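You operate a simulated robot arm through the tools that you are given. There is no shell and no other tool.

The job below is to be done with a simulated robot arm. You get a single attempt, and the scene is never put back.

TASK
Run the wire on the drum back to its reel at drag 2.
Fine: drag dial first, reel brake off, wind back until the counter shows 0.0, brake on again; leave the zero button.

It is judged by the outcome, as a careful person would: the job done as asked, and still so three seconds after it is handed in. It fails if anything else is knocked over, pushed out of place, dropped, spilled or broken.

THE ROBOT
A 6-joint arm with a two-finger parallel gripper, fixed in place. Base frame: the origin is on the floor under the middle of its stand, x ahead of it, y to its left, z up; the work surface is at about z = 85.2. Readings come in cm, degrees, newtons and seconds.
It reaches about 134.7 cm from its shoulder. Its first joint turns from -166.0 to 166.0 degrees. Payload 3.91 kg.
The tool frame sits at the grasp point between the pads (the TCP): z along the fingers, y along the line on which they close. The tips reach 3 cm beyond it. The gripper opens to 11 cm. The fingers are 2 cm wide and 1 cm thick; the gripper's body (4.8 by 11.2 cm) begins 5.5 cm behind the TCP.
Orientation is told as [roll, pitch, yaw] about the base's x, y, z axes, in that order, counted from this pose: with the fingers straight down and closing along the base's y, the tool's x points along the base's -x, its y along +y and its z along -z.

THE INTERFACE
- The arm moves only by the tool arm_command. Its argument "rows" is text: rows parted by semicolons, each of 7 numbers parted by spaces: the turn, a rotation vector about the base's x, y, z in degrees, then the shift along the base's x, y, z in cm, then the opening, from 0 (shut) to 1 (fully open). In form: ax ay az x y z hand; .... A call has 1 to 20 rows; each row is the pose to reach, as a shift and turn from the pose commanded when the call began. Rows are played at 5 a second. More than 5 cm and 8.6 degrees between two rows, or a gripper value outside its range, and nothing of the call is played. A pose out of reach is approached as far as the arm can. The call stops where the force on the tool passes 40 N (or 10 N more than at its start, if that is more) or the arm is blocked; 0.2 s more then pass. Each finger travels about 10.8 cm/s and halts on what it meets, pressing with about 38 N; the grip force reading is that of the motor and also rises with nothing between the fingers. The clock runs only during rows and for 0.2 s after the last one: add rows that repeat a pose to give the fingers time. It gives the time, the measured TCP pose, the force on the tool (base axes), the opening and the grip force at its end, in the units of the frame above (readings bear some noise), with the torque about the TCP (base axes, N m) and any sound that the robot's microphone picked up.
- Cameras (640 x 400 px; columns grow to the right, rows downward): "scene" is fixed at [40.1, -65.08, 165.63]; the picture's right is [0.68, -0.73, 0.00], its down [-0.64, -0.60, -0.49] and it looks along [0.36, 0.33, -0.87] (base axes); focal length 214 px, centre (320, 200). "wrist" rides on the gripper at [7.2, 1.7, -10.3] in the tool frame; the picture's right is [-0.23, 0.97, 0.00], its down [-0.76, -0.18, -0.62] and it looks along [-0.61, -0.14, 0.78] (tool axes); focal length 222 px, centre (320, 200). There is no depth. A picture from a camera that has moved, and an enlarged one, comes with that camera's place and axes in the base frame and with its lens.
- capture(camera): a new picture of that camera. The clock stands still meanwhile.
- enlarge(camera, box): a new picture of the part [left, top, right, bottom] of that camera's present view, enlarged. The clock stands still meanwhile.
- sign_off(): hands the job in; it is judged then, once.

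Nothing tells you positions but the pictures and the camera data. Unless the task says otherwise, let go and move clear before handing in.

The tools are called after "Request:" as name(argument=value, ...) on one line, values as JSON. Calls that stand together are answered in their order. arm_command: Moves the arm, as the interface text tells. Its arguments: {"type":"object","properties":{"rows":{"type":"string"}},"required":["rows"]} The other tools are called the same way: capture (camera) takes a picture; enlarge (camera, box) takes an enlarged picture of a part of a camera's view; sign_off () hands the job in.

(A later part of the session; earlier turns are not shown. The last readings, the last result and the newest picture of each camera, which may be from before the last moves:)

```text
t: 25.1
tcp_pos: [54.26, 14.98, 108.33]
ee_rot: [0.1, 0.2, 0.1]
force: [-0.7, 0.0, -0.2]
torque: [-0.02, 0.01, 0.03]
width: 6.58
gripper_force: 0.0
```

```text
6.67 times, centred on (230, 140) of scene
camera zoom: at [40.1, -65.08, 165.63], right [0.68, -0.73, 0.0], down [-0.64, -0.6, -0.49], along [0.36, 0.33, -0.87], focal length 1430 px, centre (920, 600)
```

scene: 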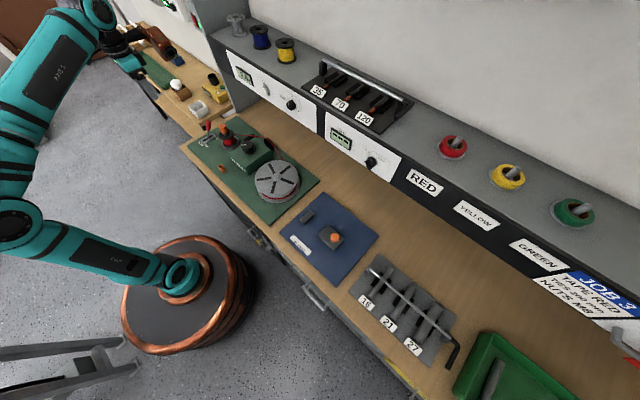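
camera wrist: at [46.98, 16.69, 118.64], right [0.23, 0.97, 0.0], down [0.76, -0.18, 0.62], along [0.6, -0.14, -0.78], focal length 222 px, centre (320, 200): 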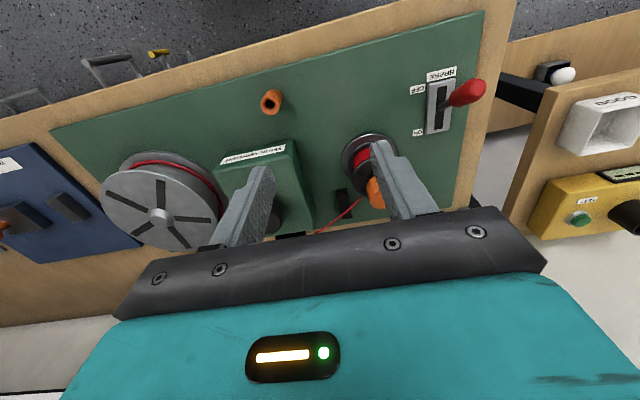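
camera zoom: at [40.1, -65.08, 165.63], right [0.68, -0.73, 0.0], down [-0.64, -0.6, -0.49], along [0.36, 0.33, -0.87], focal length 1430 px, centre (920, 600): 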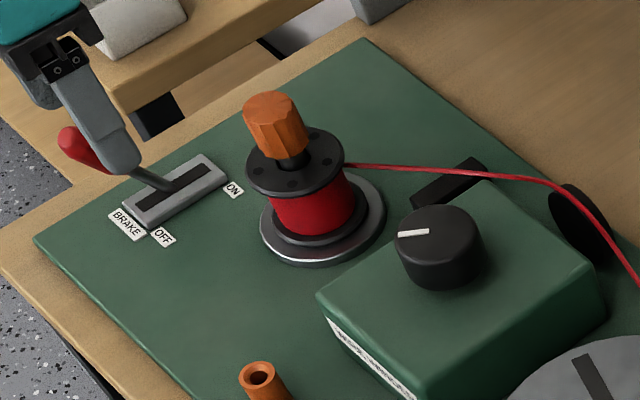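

The brake is OFF. Before gripping the reel's orange knob, I'll look closely at the winder box knob and the reel, to be sure what drives the wire and which way it wraps.

Request:
arm_command(rows="0 0 0 -1 -3 0 0.8; 0 0 0 -2 -6 0 1; 0 0 0 -2 -6 0 1")

Request:
capture(camera="wrist")

Request:
enlarge(camera="wrist", box=[230, 60, 390, 180])

Request:
enlarge(camera="wrist", box=[380, 60, 500, 200])

Request:
enlarge(camera="wrist", box=[100, 60, 280, 200])

```text
t: 25.9
tcp_pos: [52.21, 8.86, 108.19]
ee_rot: [0.0, 0.3, 0.1]
force: [-0.1, -0.4, 0.0]
torque: [-0.03, -0.01, -0.05]
width: 10.99
gripper_force: 0.0
```

```text
taken
camera wrist: at [44.91, 10.58, 118.57], right [0.23, 0.97, 0.0], down [0.76, -0.18, 0.62], along [0.6, -0.14, -0.78], focal length 222 px, centre (320, 200)
```

wrist: 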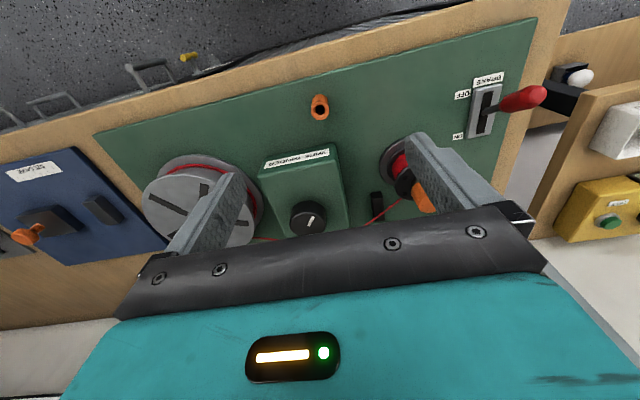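

```text
3.33 times, centred on (310, 120) of wrist
camera zoom: at [44.91, 10.58, 118.57], right [0.23, 0.97, 0.0], down [0.76, -0.18, 0.62], along [0.6, -0.14, -0.78], focal length 740 px, centre (353, 467)
```

zoom: 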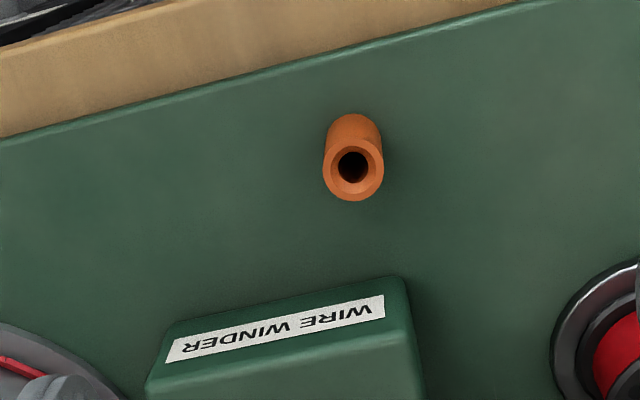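

```text
2.86 times, centred on (440, 130) of wrist
camera zoom: at [44.91, 10.58, 118.57], right [0.23, 0.97, 0.0], down [0.76, -0.18, 0.62], along [0.6, -0.14, -0.78], focal length 635 px, centre (-23, 400)
```

zoom: 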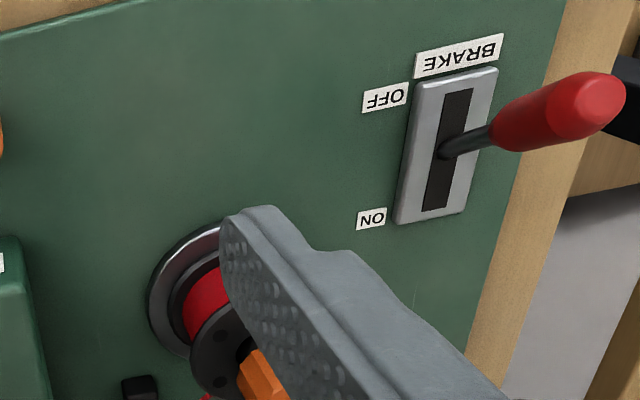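

```text
2.86 times, centred on (190, 130) of wrist
camera zoom: at [44.91, 10.58, 118.57], right [0.23, 0.97, 0.0], down [0.76, -0.18, 0.62], along [0.6, -0.14, -0.78], focal length 635 px, centre (691, 400)
```

zoom: 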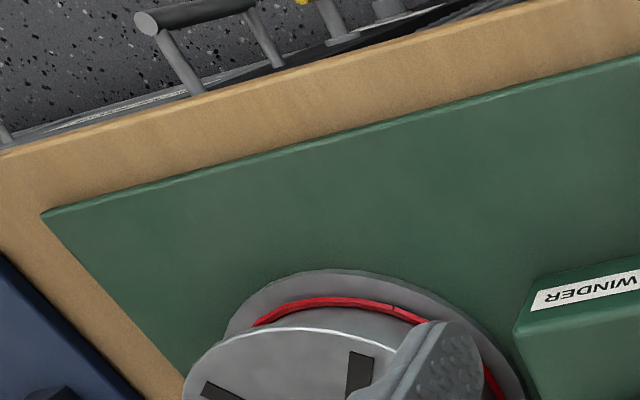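

The box on the board is labelled WIRE WINDER and its knob has no scale. The wire leaves the reel on its +x side, so turning the reel's orange knob anticlockwise from above should take wire in. I'll get accurate views of that knob before gripping it.

Request:
arm_command(rows="0 0 0 2 3 0 1; 0 0 0 4 6 0 1; 0 0 0 6 9 0 1; 0 0 0 7 12 0 1; 0 0 0 7 12 0 1")

Request:
capture(camera="wrist")

Request:
enlarge(camera="wrist", box=[240, 70, 400, 190])

```text
t: 27.1
tcp_pos: [59.11, 20.91, 108.11]
ee_rot: [0.0, 0.4, 0.0]
force: [0.6, -1.0, 0.5]
torque: [-0.01, -0.01, -0.02]
width: 11.0
gripper_force: 0.0
```

```text
taken
camera wrist: at [51.97, 22.67, 118.58], right [0.23, 0.97, 0.0], down [0.76, -0.18, 0.62], along [0.6, -0.14, -0.78], focal length 222 px, centre (320, 200)
```

wrist: 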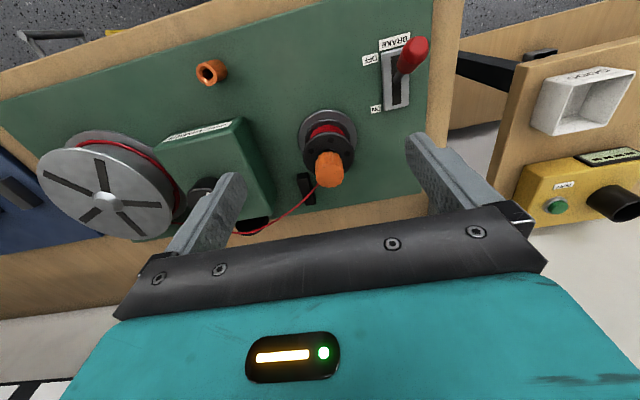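

```text
3.33 times, centred on (320, 130) of wrist
camera zoom: at [51.97, 22.67, 118.58], right [0.23, 0.97, 0.0], down [0.76, -0.18, 0.62], along [0.6, -0.14, -0.78], focal length 740 px, centre (320, 433)
```

zoom: 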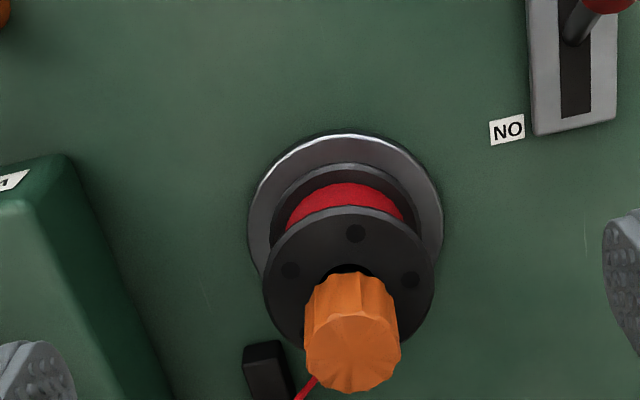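

I place the reel knob's axis near (65.5, 20.8), with its top at about z=96.5 and the flange near z=92. Before descending, I'll check the arm's posture in the scene camera.

Request:
enlarge(camera="scene", box=[0, 0, 320, 200])

Request:
enlarge(camera="scene", box=[120, 30, 280, 140])

```text
2.00 times, centred on (160, 100) of scene
camera zoom: at [40.1, -65.08, 165.63], right [0.68, -0.73, 0.0], down [-0.64, -0.6, -0.49], along [0.36, 0.33, -0.87], focal length 429 px, centre (640, 400)
```

zoom: 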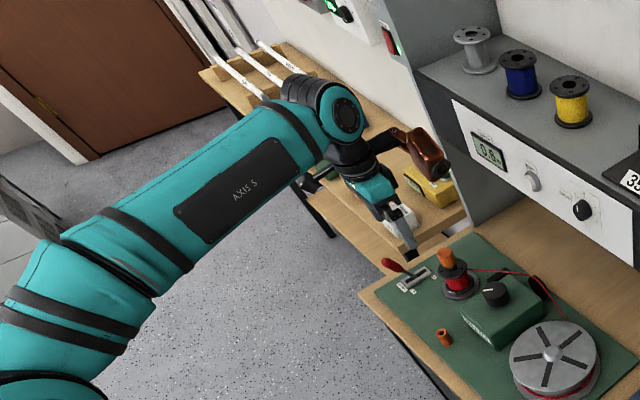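

```text
3.64 times, centred on (200, 85) of scene
camera zoom: at [40.1, -65.08, 165.63], right [0.68, -0.73, 0.0], down [-0.64, -0.6, -0.49], along [0.36, 0.33, -0.87], focal length 780 px, centre (756, 618)
```

zoom: 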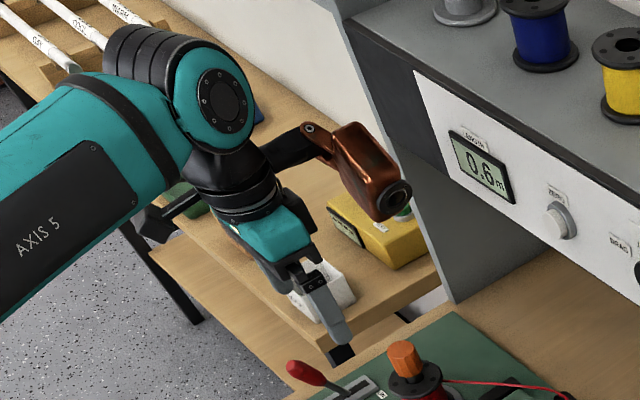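

A copper box mounted on the wrist sticks out about 13 cm ahead of the tool, so I must keep it clear of the panel. I'll first test how far the hand can yaw clockwise up here in free space, so that each later winding stroke can be long.

Request:
arm_command(rows="0 0 -8 0 0 0 1; 0 0 -16 0 0 0 1; 0 0 -24 0 0 0 1; 0 0 -32 0 0 0 0.8; 0 0 -40 0 0 0 0.6; 0 0 -48 0 0 0 0.6; 0 0 -56 0 0 0 0.6; 0 0 -64 0 0 0 0.6; 0 0 -72 0 0 0 0.6; 0 0 -80 0 0 0 0.6; 0 0 -88 0 0 0 0.6; 0 0 -96 0 0 0 0.6; 0 0 -104 0 0 0 0.6; 0 0 -112 0 0 0 0.6; 0 0 -120 0 0 0 0.6; 0 0 -128 0 0 0 0.6; 0 0 -136 0 0 0 0.6; 0 0 -144 0 0 0 0.6; 0 0 -152 0 0 0 0.6; 0 0 -160 0 0 0 0.6")

Request:
capture(camera="scene")

Request:
capture(camera="wrist")

```text
t: 31.3
tcp_pos: [59.39, 20.5, 108.2]
ee_rot: [-0.2, 0.3, -151.6]
force: [0.1, 0.3, 0.0]
torque: [0.0, 0.01, 0.0]
width: 6.62
gripper_force: 0.1
out of reach, approached as far as the arm can: row 19, 20
```

```text
taken
```

scene: 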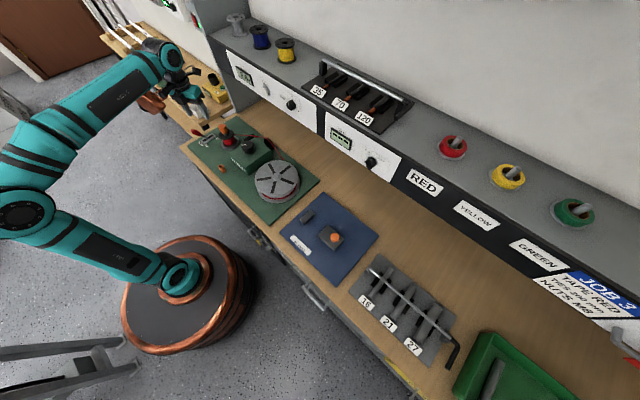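

```text
taken
camera wrist: at [66.52, 22.48, 118.57], right [0.26, -0.96, 0.0], down [-0.76, -0.21, 0.62], along [-0.6, -0.16, -0.78], focal length 222 px, centre (320, 200)
```

wrist: 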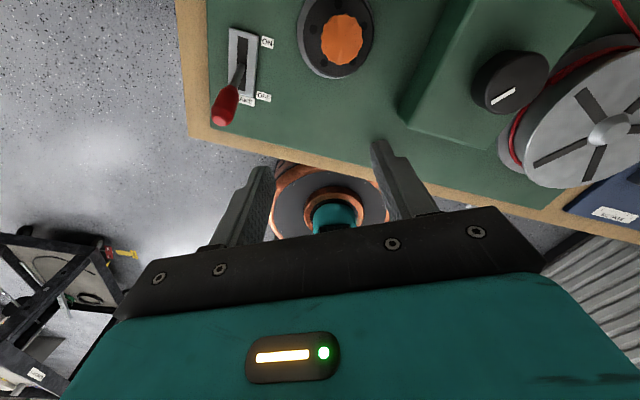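

The hand yaws to about -151° before its limit, so strokes of roughly 190° are possible. This view looks nearly straight down on the reel knob, so I'll zoom in to fix its axis.

Request:
enlarge(camera="wrist", box=[290, 0, 400, 90])

Request:
enlarge(camera="wrist", box=[190, 0, 300, 140])

```text
4.44 times, centred on (345, 45) of wrist
camera zoom: at [66.52, 22.48, 118.57], right [0.26, -0.96, 0.0], down [-0.76, -0.21, 0.62], along [-0.6, -0.16, -0.78], focal length 987 px, centre (209, 889)
```

zoom: 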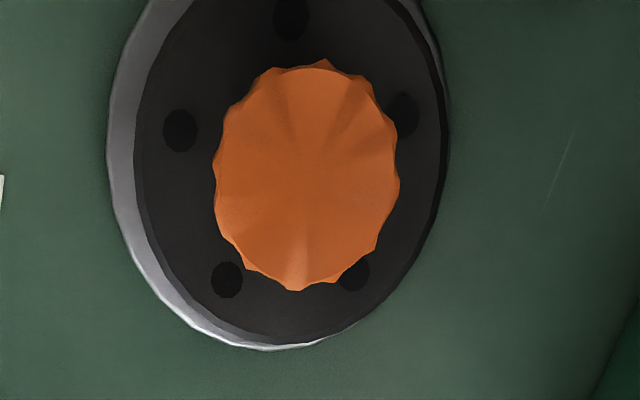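

```text
2.86 times, centred on (245, 70) of wrist
camera zoom: at [66.52, 22.48, 118.57], right [0.26, -0.96, 0.0], down [-0.76, -0.21, 0.62], along [-0.6, -0.16, -0.78], focal length 635 px, centre (534, 571)
```

zoom: 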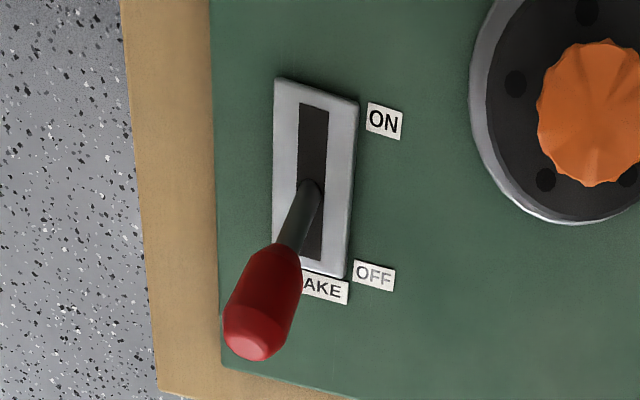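

The knob axis is at about (66.0, 20.5), and the lever is clearly at OFF. I'll back slightly off the yaw limit and shift over the knob, still high up, to confirm the commanded pose.

Request:
arm_command(rows="0 0 5 2 0 0 0.6; 0 0 10 4.5 -0.1 0 0.6; 0 0 10 6.6 -0.2 0 0.6; 0 0 10 6.6 -0.2 0 0.6")

Request:
capture(camera="scene")

```text
t: 32.3
tcp_pos: [65.94, 20.19, 108.3]
ee_rot: [-0.2, 0.2, -141.6]
force: [-0.6, -0.1, -0.1]
torque: [0.01, 0.01, 0.02]
width: 6.59
gripper_force: 0.1
```

```text
taken
```

scene: 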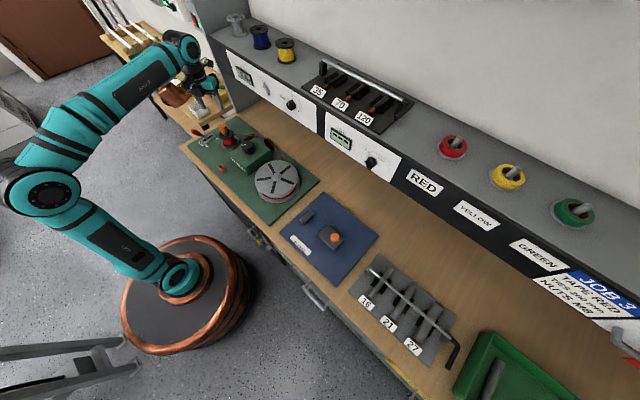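

I'm now above the knob at yaw -141.6°. I'll correct y by 0.3 cm and descend part way, then check the alignment.

Request:
arm_command(rows="0 0 0 0.05 0.3 -3 0.6; 0 0 0 0.05 0.3 -6 0.6; 0 0 0 0.05 0.3 -8 0.6; 0 0 0 0.05 0.3 -8 0.6")

Request:
capture(camera="wrist")

Request:
enlarge(camera="scene", box=[140, 40, 300, 170])

```text
t: 33.3
tcp_pos: [66.1, 20.53, 100.28]
ee_rot: [-0.2, 0.3, -141.6]
force: [0.5, -0.1, -0.1]
torque: [0.0, -0.03, -0.03]
width: 6.6
gripper_force: 0.2
```

```text
taken
camera wrist: at [72.75, 23.75, 110.58], right [0.43, -0.9, 0.0], down [-0.71, -0.34, 0.62], along [-0.56, -0.26, -0.78], focal length 222 px, centre (320, 200)
```

wrist: 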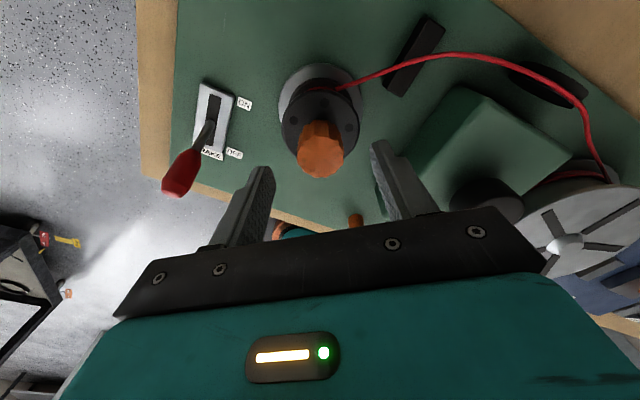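

```text
3.08 times, centred on (220, 105) of scene
camera zoom: at [40.1, -65.08, 165.63], right [0.68, -0.73, 0.0], down [-0.64, -0.6, -0.49], along [0.36, 0.33, -0.87], focal length 660 px, centre (628, 492)
```

zoom: 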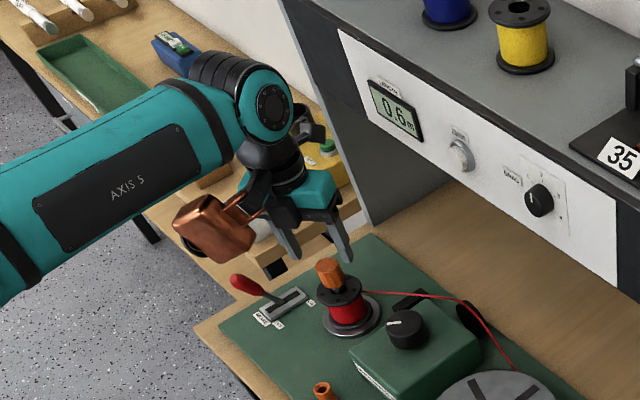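

The knob is centred between the fingers. The wire clearly leaves the reel on the +x side heading toward -y, so anticlockwise from above takes it in. I'll lower onto the knob and grip it.

Request:
arm_command(rows="0 0 0 0 0 -1.5 0.6; 0 0 0 0 0 -2.8 0.6; 0 0 0 0 0 -3.6 0.6; 0 0 0 0 0 -3.6 0.4; 0 0 0 0 0 -3.6 0.2; 0 0 0 0 0 -3.6 0.2; 0 0 0 0 0 -3.6 0.2")

Request:
capture(camera="wrist")

Request:
enlarge(camera="scene", box=[140, 40, 300, 170])

```text
t: 34.9
tcp_pos: [66.08, 20.68, 96.57]
ee_rot: [-0.2, 0.2, -141.5]
force: [0.3, 0.8, 0.1]
torque: [-0.04, -0.02, -0.01]
width: 3.26
gripper_force: 38.4
```

```text
taken
camera wrist: at [72.76, 23.75, 107.0], right [0.43, -0.9, 0.0], down [-0.71, -0.34, 0.62], along [-0.56, -0.26, -0.78], focal length 222 px, centre (320, 200)
```

wrist: 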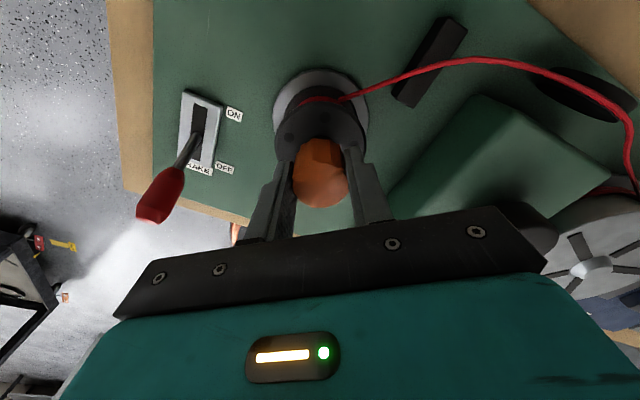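

```text
3.08 times, centred on (220, 105) of scene
camera zoom: at [40.1, -65.08, 165.63], right [0.68, -0.73, 0.0], down [-0.64, -0.6, -0.49], along [0.36, 0.33, -0.87], focal length 660 px, centre (628, 492)
```

zoom: 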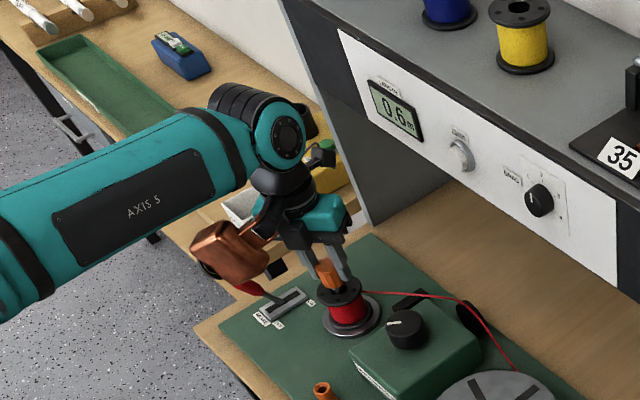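

The knob is gripped with almost no side load. I'll turn it 24° anticlockwise and see what the counter does.

Request:
arm_command(rows="0 0 6 0 0 0 0.2; 0 0 12 0 0 0 0.2; 0 0 18 0 0 0 0.2; 0 0 24 0 0 0 0.2; 0 0 24 0 0 0 0.2")

Request:
enlarge(camera="scene", box=[140, 40, 300, 170])

Request:
enlarge(camera="scene", box=[225, 55, 285, 100])

```text
t: 36.1
tcp_pos: [65.99, 20.72, 96.56]
ee_rot: [-0.2, 0.4, -117.6]
force: [0.3, -0.4, 4.3]
torque: [0.02, -0.02, 0.01]
width: 3.28
gripper_force: 38.0
```

```text
3.08 times, centred on (220, 105) of scene
camera zoom: at [40.1, -65.08, 165.63], right [0.68, -0.73, 0.0], down [-0.64, -0.6, -0.49], along [0.36, 0.33, -0.87], focal length 660 px, centre (628, 492)
```

zoom: 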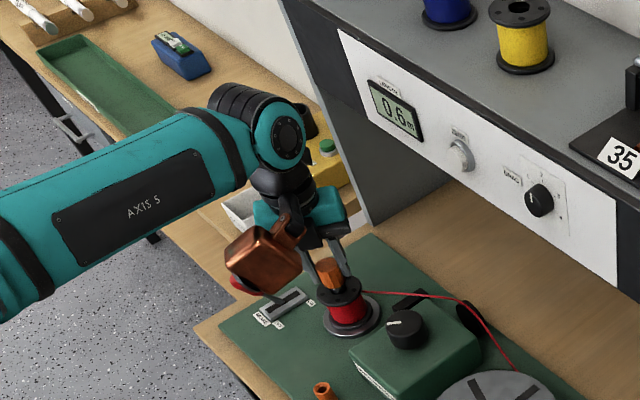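

```text
8.89 times, centred on (255, 78) of scene
camera zoom: at [40.1, -65.08, 165.63], right [0.68, -0.73, 0.0], down [-0.64, -0.6, -0.49], along [0.36, 0.33, -0.87], focal length 1906 px, centre (898, 1289)
```

zoom: 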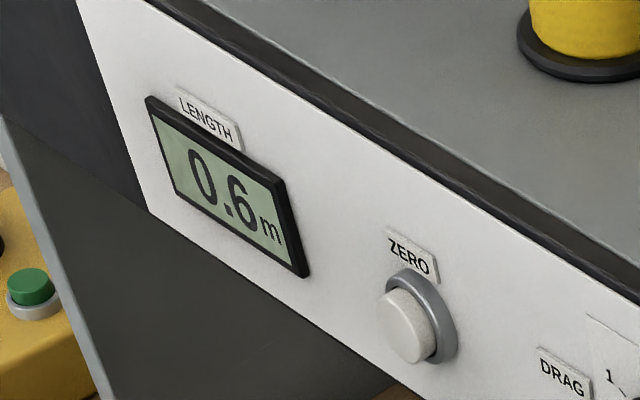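

The counter still reads 0.6, as expected after only a small turn. I'll continue the stroke to about -37° and then compare the counter and the reel's holes.

Request:
arm_command(rows="0 0 8 0 0 0 0.2; 0 0 16 0 0 0 0.2; 0 0 24 0 0 0 0.2; 0 0 32 0 0 0 0.2; 0 0 40 0 0 0 0.2; 0 0 48 0 0 0 0.2; 0 0 56 0 0 0 0.2; 0 0 64 0 0 0 0.2; 0 0 72 0 0 0 0.2; 0 0 80 0 0 0 0.2; 0 0 80 0 0 0 0.2")

Request:
capture(camera="wrist")

Request:
enlarge(camera="scene", box=[140, 40, 300, 170])

Request:
enlarge(camera="scene", box=[225, 55, 285, 100])

```text
t: 38.5
tcp_pos: [65.99, 20.59, 96.61]
ee_rot: [-0.2, 0.2, -37.4]
force: [-3.5, -0.7, 2.2]
torque: [-0.03, 0.14, -0.01]
width: 3.25
gripper_force: 38.1
```

```text
taken
camera wrist: at [61.31, 26.38, 106.99], right [0.77, 0.64, 0.0], down [0.5, -0.6, 0.62], along [0.39, -0.48, -0.78], focal length 222 px, centre (320, 200)
```

wrist: 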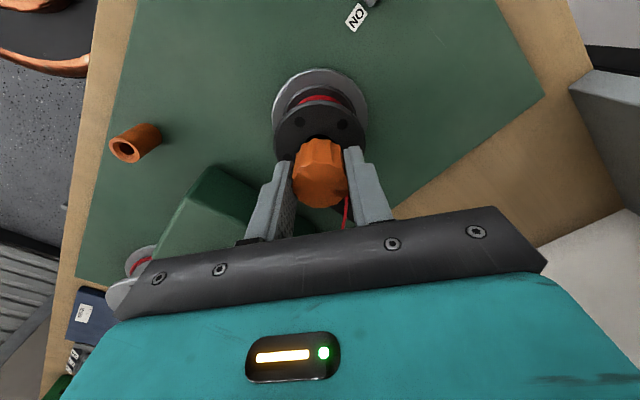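

```text
3.08 times, centred on (220, 105) of scene
camera zoom: at [40.1, -65.08, 165.63], right [0.68, -0.73, 0.0], down [-0.64, -0.6, -0.49], along [0.36, 0.33, -0.87], focal length 660 px, centre (628, 492)
```

zoom: 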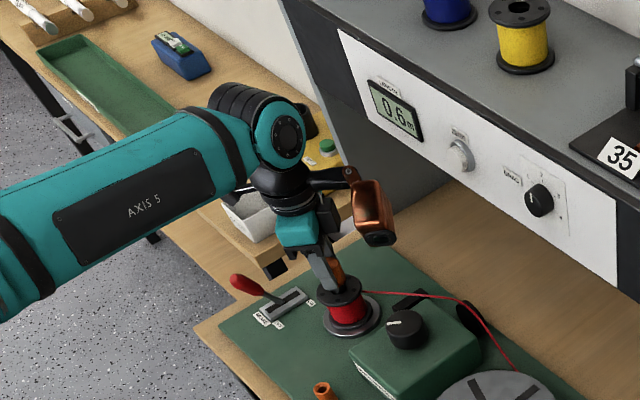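

```text
8.89 times, centred on (255, 78) of scene
camera zoom: at [40.1, -65.08, 165.63], right [0.68, -0.73, 0.0], down [-0.64, -0.6, -0.49], along [0.36, 0.33, -0.87], focal length 1906 px, centre (898, 1289)
```

zoom: 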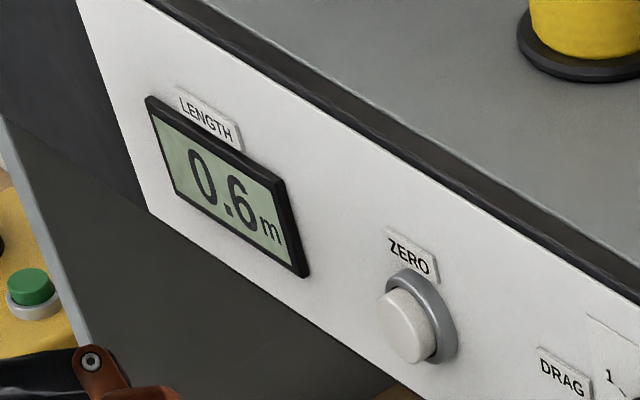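

The counter is still 0.6 after 104°. I'll check whether the reel and drum actually moved by comparing their features with earlier pictures.

Request:
enlarge(camera="scene", box=[180, 100, 340, 230])

Request:
enlarge(camera="wrist", box=[250, 50, 400, 220])

Request:
enlarge(camera="scene", box=[205, 115, 260, 160])

```text
3.08 times, centred on (260, 165) of scene
camera zoom: at [40.1, -65.08, 165.63], right [0.68, -0.73, 0.0], down [-0.64, -0.6, -0.49], along [0.36, 0.33, -0.87], focal length 660 px, centre (505, 308)
```

zoom: 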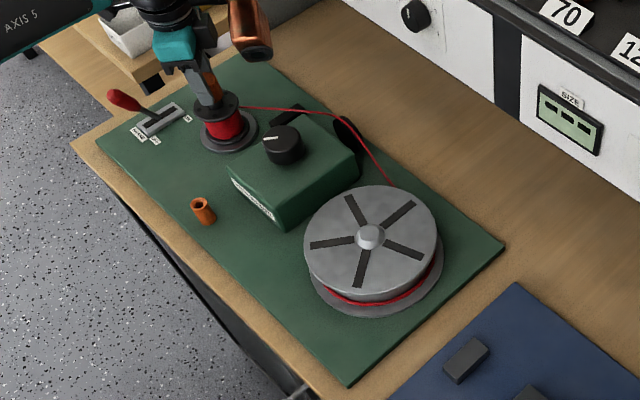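

```text
2.35 times, centred on (325, 135) of wrist
camera zoom: at [61.31, 26.38, 106.99], right [0.77, 0.64, 0.0], down [0.5, -0.6, 0.62], along [0.39, -0.48, -0.78], focal length 523 px, centre (308, 353)
```

zoom: 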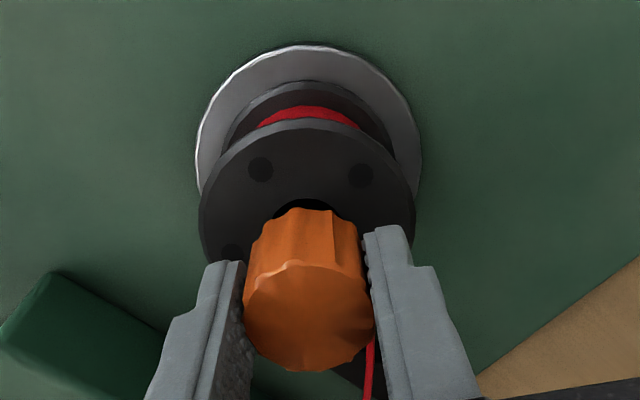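

```text
8.89 times, centred on (232, 138) of scene
camera zoom: at [40.1, -65.08, 165.63], right [0.68, -0.73, 0.0], down [-0.64, -0.6, -0.49], along [0.36, 0.33, -0.87], focal length 1906 px, centre (1098, 756)
```

zoom: 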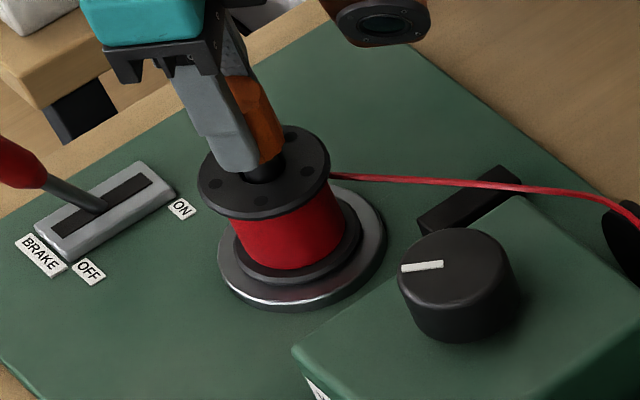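

The reel's flange holes and the drum slots have not moved, so turning the orange knob did not turn the reel. I'll rotate back 24° and compare the flutes, to see whether the knob moves with the gripper or slips.

Request:
enlarge(camera="wrist", box=[280, 120, 370, 220])

Request:
arm_command(rows="0 0 -8 0 0 0 0.2; 0 0 -16 0 0 0 0.2; 0 0 -24 0 0 0 0.2; 0 0 -24 0 0 0 0.2")

Request:
enlarge(camera="wrist", box=[280, 120, 370, 220])

Request:
enlarge(camera="wrist", box=[250, 50, 400, 220])

```text
4.00 times, centred on (325, 170) of wrist
camera zoom: at [61.31, 26.38, 106.99], right [0.77, 0.64, 0.0], down [0.5, -0.6, 0.62], along [0.39, -0.48, -0.78], focal length 888 px, centre (300, 320)
```

zoom: 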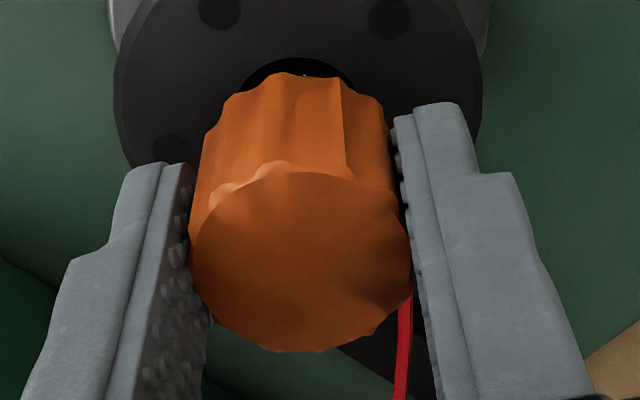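

```text
t: 39.5
tcp_pos: [65.91, 20.61, 96.68]
ee_rot: [-0.2, 0.4, -61.6]
force: [1.0, -0.4, 5.2]
torque: [-0.03, -0.03, 0.04]
width: 3.26
gripper_force: 38.1
```

```text
4.00 times, centred on (325, 170) of wrist
camera zoom: at [64.08, 27.79, 106.98], right [0.96, 0.26, 0.0], down [0.21, -0.76, 0.62], along [0.16, -0.6, -0.78], focal length 888 px, centre (300, 320)
```

zoom: 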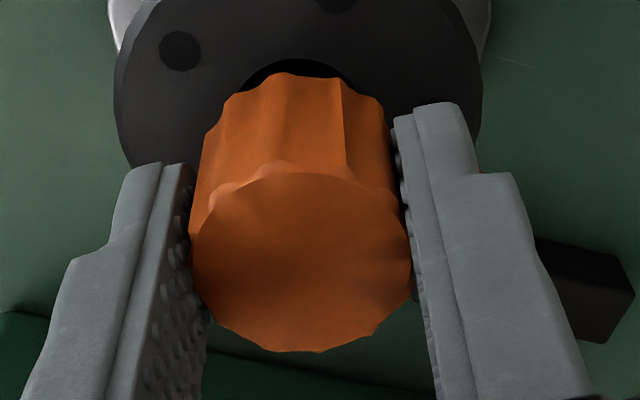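

```text
2.35 times, centred on (325, 135) of wrist
camera zoom: at [64.08, 27.79, 106.98], right [0.96, 0.26, 0.0], down [0.21, -0.76, 0.62], along [0.16, -0.6, -0.78], focal length 523 px, centre (308, 353)
```

zoom: 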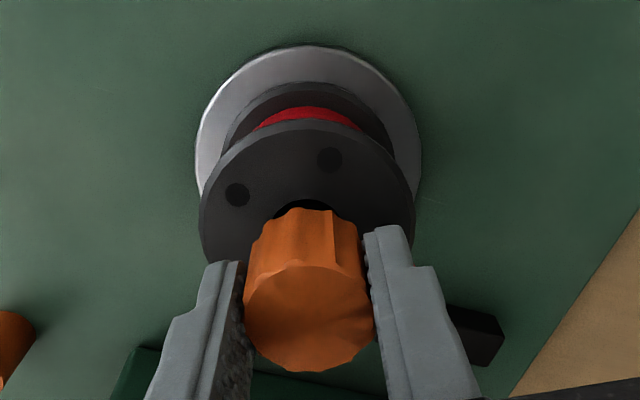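

The orange knob spins freely while the flange stays still, so it is only a hub knob and does not drive the reel. I'll return it to exactly its original angle while still gripping it, then release and rise.

Request:
arm_command(rows="0 0 -8 0 0 0 0.2; 0 0 -16 0 0 0 0.2; 0 0 -24 0 0 0 0.2; 0 0 -32 0 0 0 0.2; 0 0 -40 0 0 0 0.2; 0 0 -48 0 0 0 0.2; 0 0 -56 0 0 0 0.2; 0 0 -64 0 0 0 0.2; 0 0 -72 0 0 0 0.2; 0 0 -80 0 0 0 0.2; 0 0 -80 0 0 0 0.2; 0 0 -80 0 0 0 0.2")

Request:
enlarge(camera="scene", box=[180, 50, 340, 180])

Request:
enlarge(camera="wrist", box=[250, 50, 400, 220])

```text
t: 42.1
tcp_pos: [66.11, 20.6, 96.56]
ee_rot: [-0.1, 0.1, -141.6]
force: [-1.4, -0.9, 3.1]
torque: [-0.1, 0.11, 0.01]
width: 3.24
gripper_force: 37.7
```

```text
3.08 times, centred on (260, 115) of scene
camera zoom: at [40.1, -65.08, 165.63], right [0.68, -0.73, 0.0], down [-0.64, -0.6, -0.49], along [0.36, 0.33, -0.87], focal length 660 px, centre (505, 462)
```

zoom: 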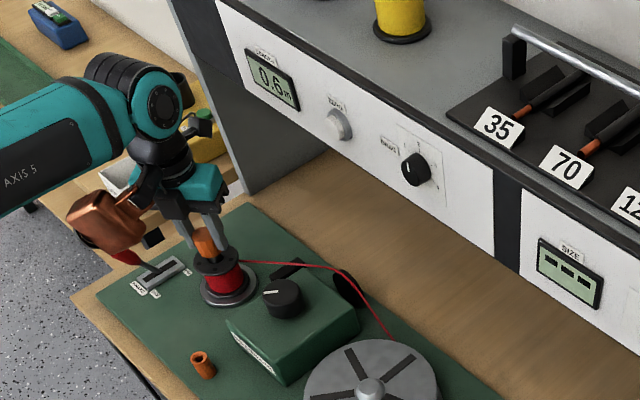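

```text
2.35 times, centred on (325, 135) of wrist
camera zoom: at [72.71, 23.76, 106.98], right [0.43, -0.9, 0.0], down [-0.71, -0.34, 0.62], along [-0.56, -0.26, -0.78], focal length 523 px, centre (308, 353)
```

zoom: 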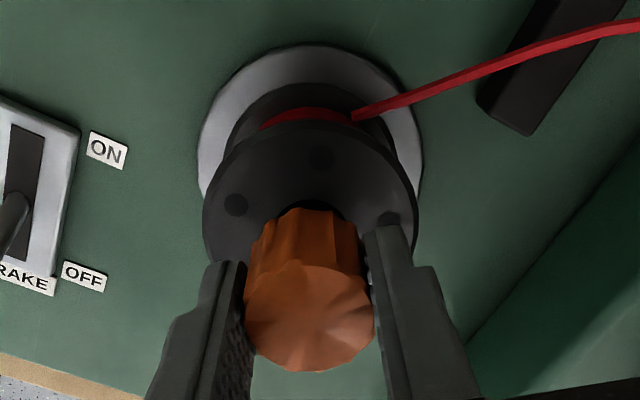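

The orange knob is back at its original angle. I'll release it, rise and move over to the black knob on the WIRE WINDER box, which is the other candidate for winding.

Request:
arm_command(rows="0 0 0 0 0 0 0.5; 0 0 0 0 0 0 0.6; 0 0 0 0 0 3 0.6; 0 0 0 0 0 7 0.6; 0 0 0 0 0 11 0.6; 0 0 8 0 -2 11.5 0.7; 0 0 16 0 -5 11.5 0.8; 0 0 24 -1 -8 11.5 0.9; 0 0 32 -2 -11 11.5 1; 0 0 40 -3 -14 11.5 1; 0 0 48 -4 -16 11.5 1; 0 0 51.6 -4 -17 11.5 1; 0 0 51.6 -4 -17 11.5 1")

Request:
capture(camera="wrist")

Request:
enlarge(camera="scene", box=[180, 50, 340, 180])

```text
t: 44.9
tcp_pos: [62.11, 3.55, 108.04]
ee_rot: [-0.2, 0.3, -90.0]
force: [0.1, 0.1, -1.0]
torque: [0.02, 0.0, -0.05]
width: 11.0
gripper_force: 0.0
```

```text
taken
camera wrist: at [63.73, 10.79, 118.44], right [0.97, -0.23, 0.0], down [-0.17, -0.76, 0.62], along [-0.14, -0.6, -0.78], focal length 222 px, centre (320, 200)
```

wrist: 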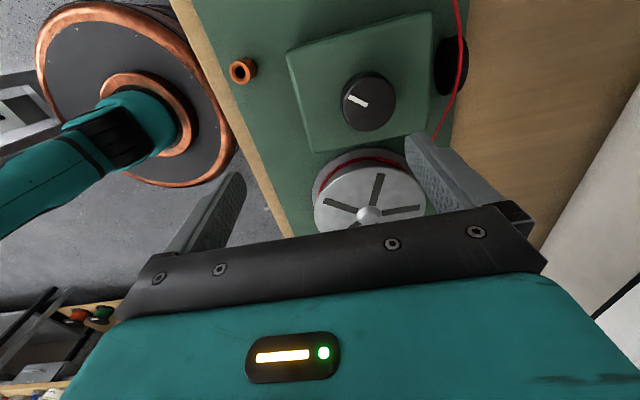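

```text
3.08 times, centred on (260, 115) of scene
camera zoom: at [40.1, -65.08, 165.63], right [0.68, -0.73, 0.0], down [-0.64, -0.6, -0.49], along [0.36, 0.33, -0.87], focal length 660 px, centre (505, 462)
```

zoom: 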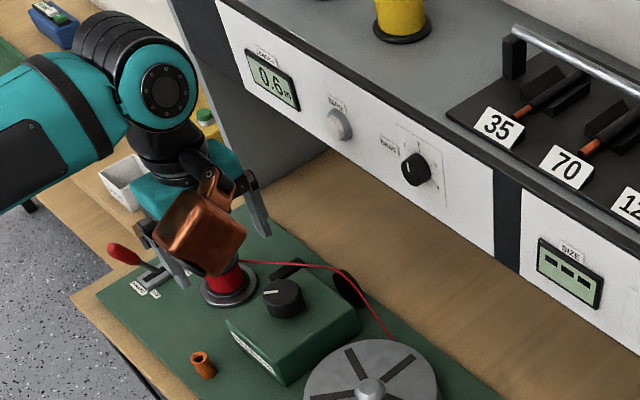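

Request:
enlarge(camera="wrist", box=[280, 0, 480, 160])

Request:
enlarge(camera="wrist", box=[290, 130, 470, 250])

Request:
enlarge(camera="wrist", box=[220, 40, 280, 100])

```text
2.50 times, centred on (380, 80) of wrist
camera zoom: at [63.73, 10.79, 118.44], right [0.97, -0.23, 0.0], down [-0.17, -0.76, 0.62], along [-0.14, -0.6, -0.78], focal length 555 px, centre (170, 500)
```

zoom: 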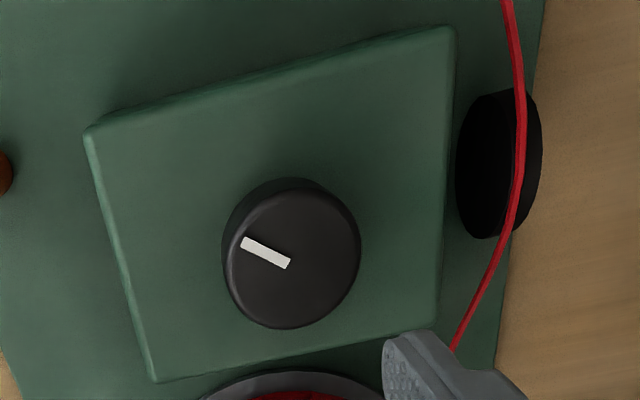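

```text
3.33 times, centred on (380, 190) of wrist
camera zoom: at [63.73, 10.79, 118.44], right [0.97, -0.23, 0.0], down [-0.17, -0.76, 0.62], along [-0.14, -0.6, -0.78], focal length 740 px, centre (120, 233)
```

zoom: 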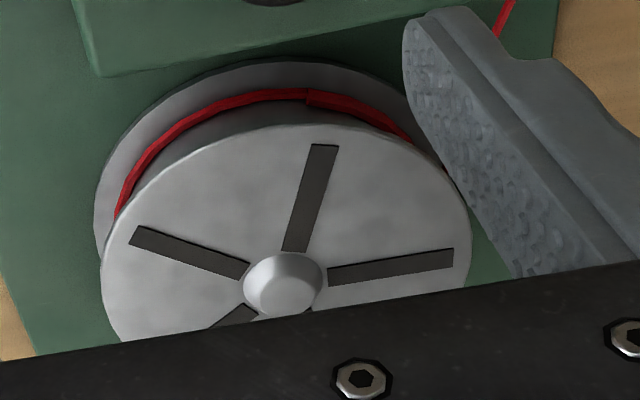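

```text
6.67 times, centred on (250, 70) of wrist
camera zoom: at [63.73, 10.79, 118.44], right [0.97, -0.23, 0.0], down [-0.17, -0.76, 0.62], along [-0.14, -0.6, -0.78], focal length 1481 px, centre (787, 1067)
```

zoom: 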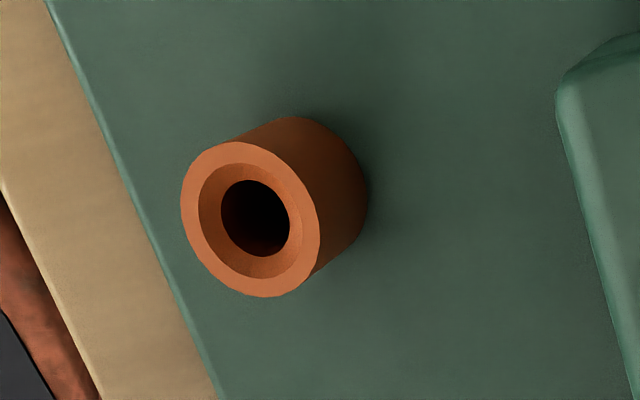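

The winder knob's top is at about (67.2, 3.5, 95). It is 5.6 cm across and stands on the box top at z≈92.4. I'll move over it and check alignment before gripping.

Request:
arm_command(rows="0 0 0 3 0 -1 0.85; 0 0 0 5.1 0 -4 0.85; 0 0 0 5.1 0 -8 0.85; 0 0 0 5.1 0 -8 0.85")

Request:
capture(camera="wrist")

Request:
capture(camera="scene")

```text
t: 45.9
tcp_pos: [67.24, 3.68, 99.94]
ee_rot: [-0.2, 0.2, -89.9]
force: [-0.2, -0.2, -0.5]
torque: [-0.02, 0.01, 0.02]
width: 9.37
gripper_force: 0.0
```

```text
taken
camera wrist: at [68.81, 10.86, 110.43], right [0.97, -0.23, 0.0], down [-0.17, -0.76, 0.62], along [-0.14, -0.6, -0.78], focal length 222 px, centre (320, 200)
```

wrist: 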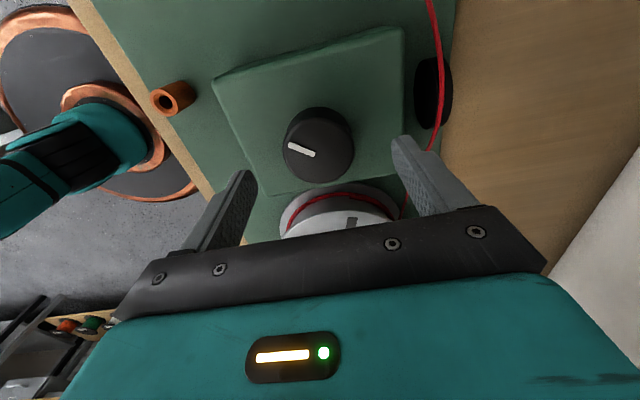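

```text
taken
```

scene: 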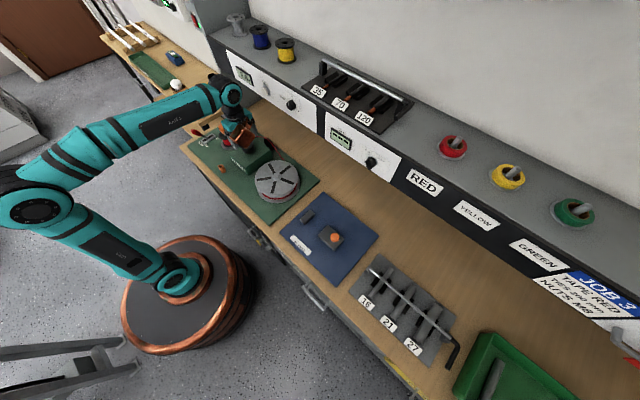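

The knob is centred under the gripper. I'll lower to grip height and close on it.

Request:
arm_command(rows="0 0 0 0 -0.1 -1.5 0.85; 0 0 0 0 -0.1 -3 0.85; 0 0 0 0 -0.1 -3.8 0.85; 0 0 0 0 -0.1 -3.8 0.6; 0 0 0 0 -0.1 -3.8 0.42; 0 0 0 0 -0.1 -3.8 0.42; 0 0 0 0 -0.1 -3.8 0.42")

Request:
capture(camera="wrist")

```text
t: 47.5
tcp_pos: [67.07, 3.45, 96.2]
ee_rot: [-0.2, 0.3, -89.8]
force: [-24.4, -1.9, -9.6]
torque: [0.1, -0.03, -0.02]
width: 5.33
gripper_force: 45.3
```

```text
taken
camera wrist: at [68.68, 10.75, 106.64], right [0.97, -0.23, 0.0], down [-0.17, -0.76, 0.62], along [-0.14, -0.6, -0.78], focal length 222 px, centre (320, 200)
```

wrist: 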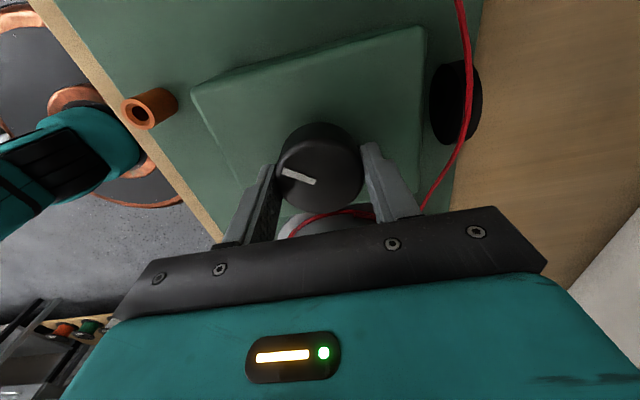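

I have a grip on the knob, with a side load showing its centre is about 0.3 cm further toward -x. I'll relieve that and try a gentle 16° turn.

Request:
arm_command(rows="0 0 0 -0.15 0 0 0.42; 0 0 0 -0.3 0 0 0.42; 0 0 5 -0.3 0 0 0.42; 0 0 10 -0.3 0 0 0.42; 0 0 16 -0.3 0 0 0.42; 0 0 16 -0.3 0 0 0.42")

Request:
capture(camera="wrist")

Request:
enlarge(camera="scene", box=[180, 50, 340, 220])

```text
t: 48.9
tcp_pos: [66.9, 3.56, 96.27]
ee_rot: [-0.1, 0.3, -73.8]
force: [37.1, 7.9, 9.1]
torque: [0.49, -1.06, 0.07]
width: 5.29
gripper_force: 45.3
```

```text
taken
camera wrist: at [66.56, 11.04, 106.65], right [1.0, 0.05, 0.0], down [0.04, -0.78, 0.62], along [0.03, -0.62, -0.78], focal length 222 px, centre (320, 200)
```

wrist: 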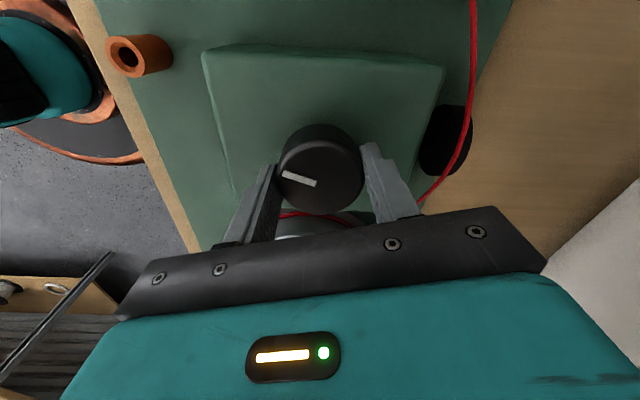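

```text
2.35 times, centred on (260, 135) of scene
camera zoom: at [40.1, -65.08, 165.63], right [0.68, -0.73, 0.0], down [-0.64, -0.6, -0.49], along [0.36, 0.33, -0.87], focal length 505 px, centre (461, 353)
```

zoom: 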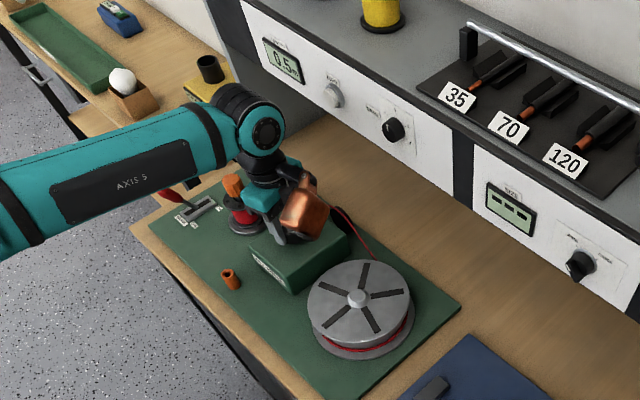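

The counter appears to have dropped to 0.5 and the drum slots have turned, so this black knob is the winder and anticlockwise is the right way. I'll zoom in to confirm, then recentre slightly to ease the side force.

Request:
enlarge(camera="scene", box=[225, 55, 285, 100])

Request:
arm_command(rows="0 0 0 0.1 0 0 0.42; 0 0 0 0.17 0 0 0.42; 0 0 0 0.17 0 0 0.42")

Request:
enlarge(camera="scene", box=[225, 130, 335, 225])

```text
8.89 times, centred on (255, 78) of scene
camera zoom: at [40.1, -65.08, 165.63], right [0.68, -0.73, 0.0], down [-0.64, -0.6, -0.49], along [0.36, 0.33, -0.87], focal length 1906 px, centre (898, 1289)
```

zoom: 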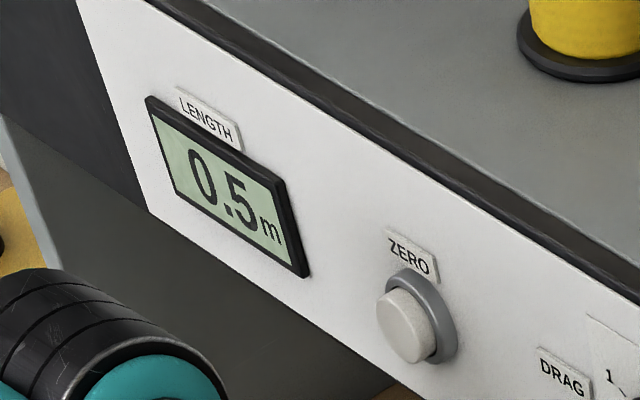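

```text
t: 49.7
tcp_pos: [67.02, 3.56, 96.26]
ee_rot: [-0.3, 0.3, -73.9]
force: [9.3, 15.2, 11.9]
torque: [0.57, -0.35, 0.03]
width: 5.28
gripper_force: 44.8
```

```text
4.21 times, centred on (280, 178) of scene
camera zoom: at [40.1, -65.08, 165.63], right [0.68, -0.73, 0.0], down [-0.64, -0.6, -0.49], along [0.36, 0.33, -0.87], focal length 903 px, centre (488, 295)
```

zoom: 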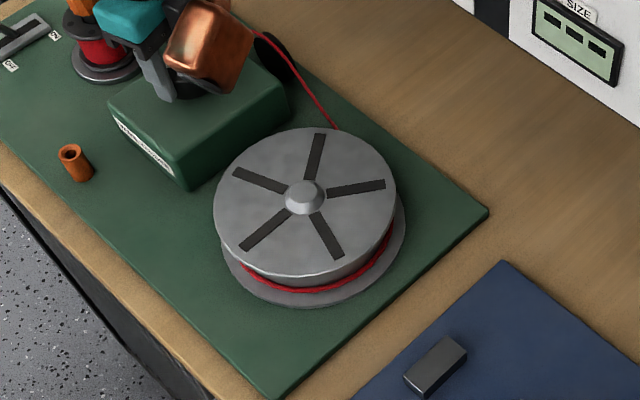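

Confirmed: 0.5 m after 16°, and the drum turned about 36°. I'll trim the position slightly and turn a further 8° slowly to learn the ratio.

Request:
arm_command(rows="0 0 0 0.04 0.07 0.04 0.42; 0 0 4 0.04 0.07 0.04 0.42; 0 0 8 0.04 0.07 0.04 0.42; 0 0 8 0.04 0.07 0.04 0.42; 0 0 8 0.04 0.07 0.04 0.42")

Request:
enlarge(camera="scene", box=[225, 55, 285, 100])

Request:
enlarge(camera="scene", box=[225, 130, 335, 225])

Request:
capture(camera="wrist")

```text
t: 50.9
tcp_pos: [66.93, 3.54, 96.18]
ee_rot: [-0.3, 0.2, -66.0]
force: [-24.1, 13.5, -11.2]
torque: [0.8, -0.48, -0.06]
width: 5.28
gripper_force: 44.7
```

```text
8.89 times, centred on (255, 78) of scene
camera zoom: at [40.1, -65.08, 165.63], right [0.68, -0.73, 0.0], down [-0.64, -0.6, -0.49], along [0.36, 0.33, -0.87], focal length 1906 px, centre (898, 1289)
```

zoom: 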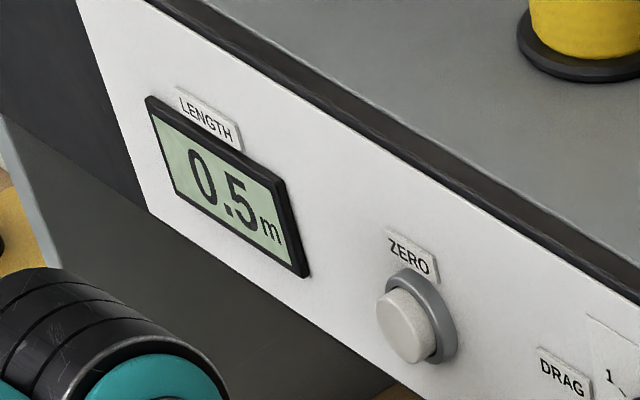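

```text
4.21 times, centred on (280, 178) of scene
camera zoom: at [40.1, -65.08, 165.63], right [0.68, -0.73, 0.0], down [-0.64, -0.6, -0.49], along [0.36, 0.33, -0.87], focal length 903 px, centre (488, 295)
```

zoom: 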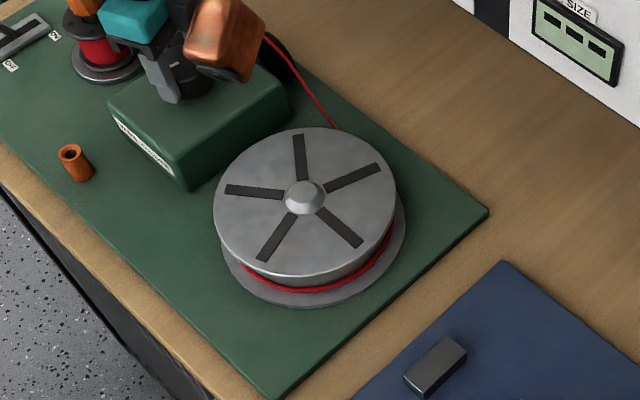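

```text
taken
camera wrist: at [65.58, 10.91, 106.65], right [0.98, 0.19, -0.01], down [0.15, -0.77, 0.62], along [0.11, -0.61, -0.78], focal length 222 px, centre (320, 200)
```

wrist: 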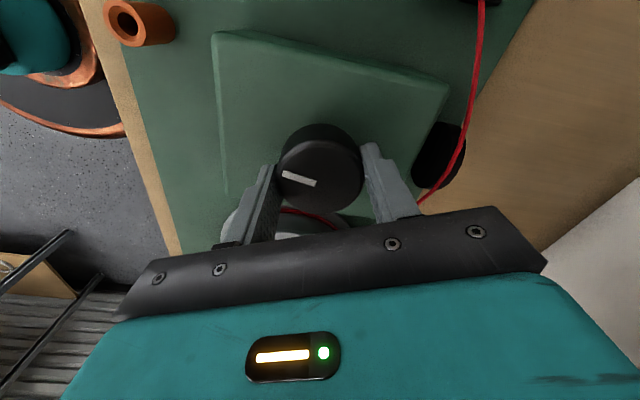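

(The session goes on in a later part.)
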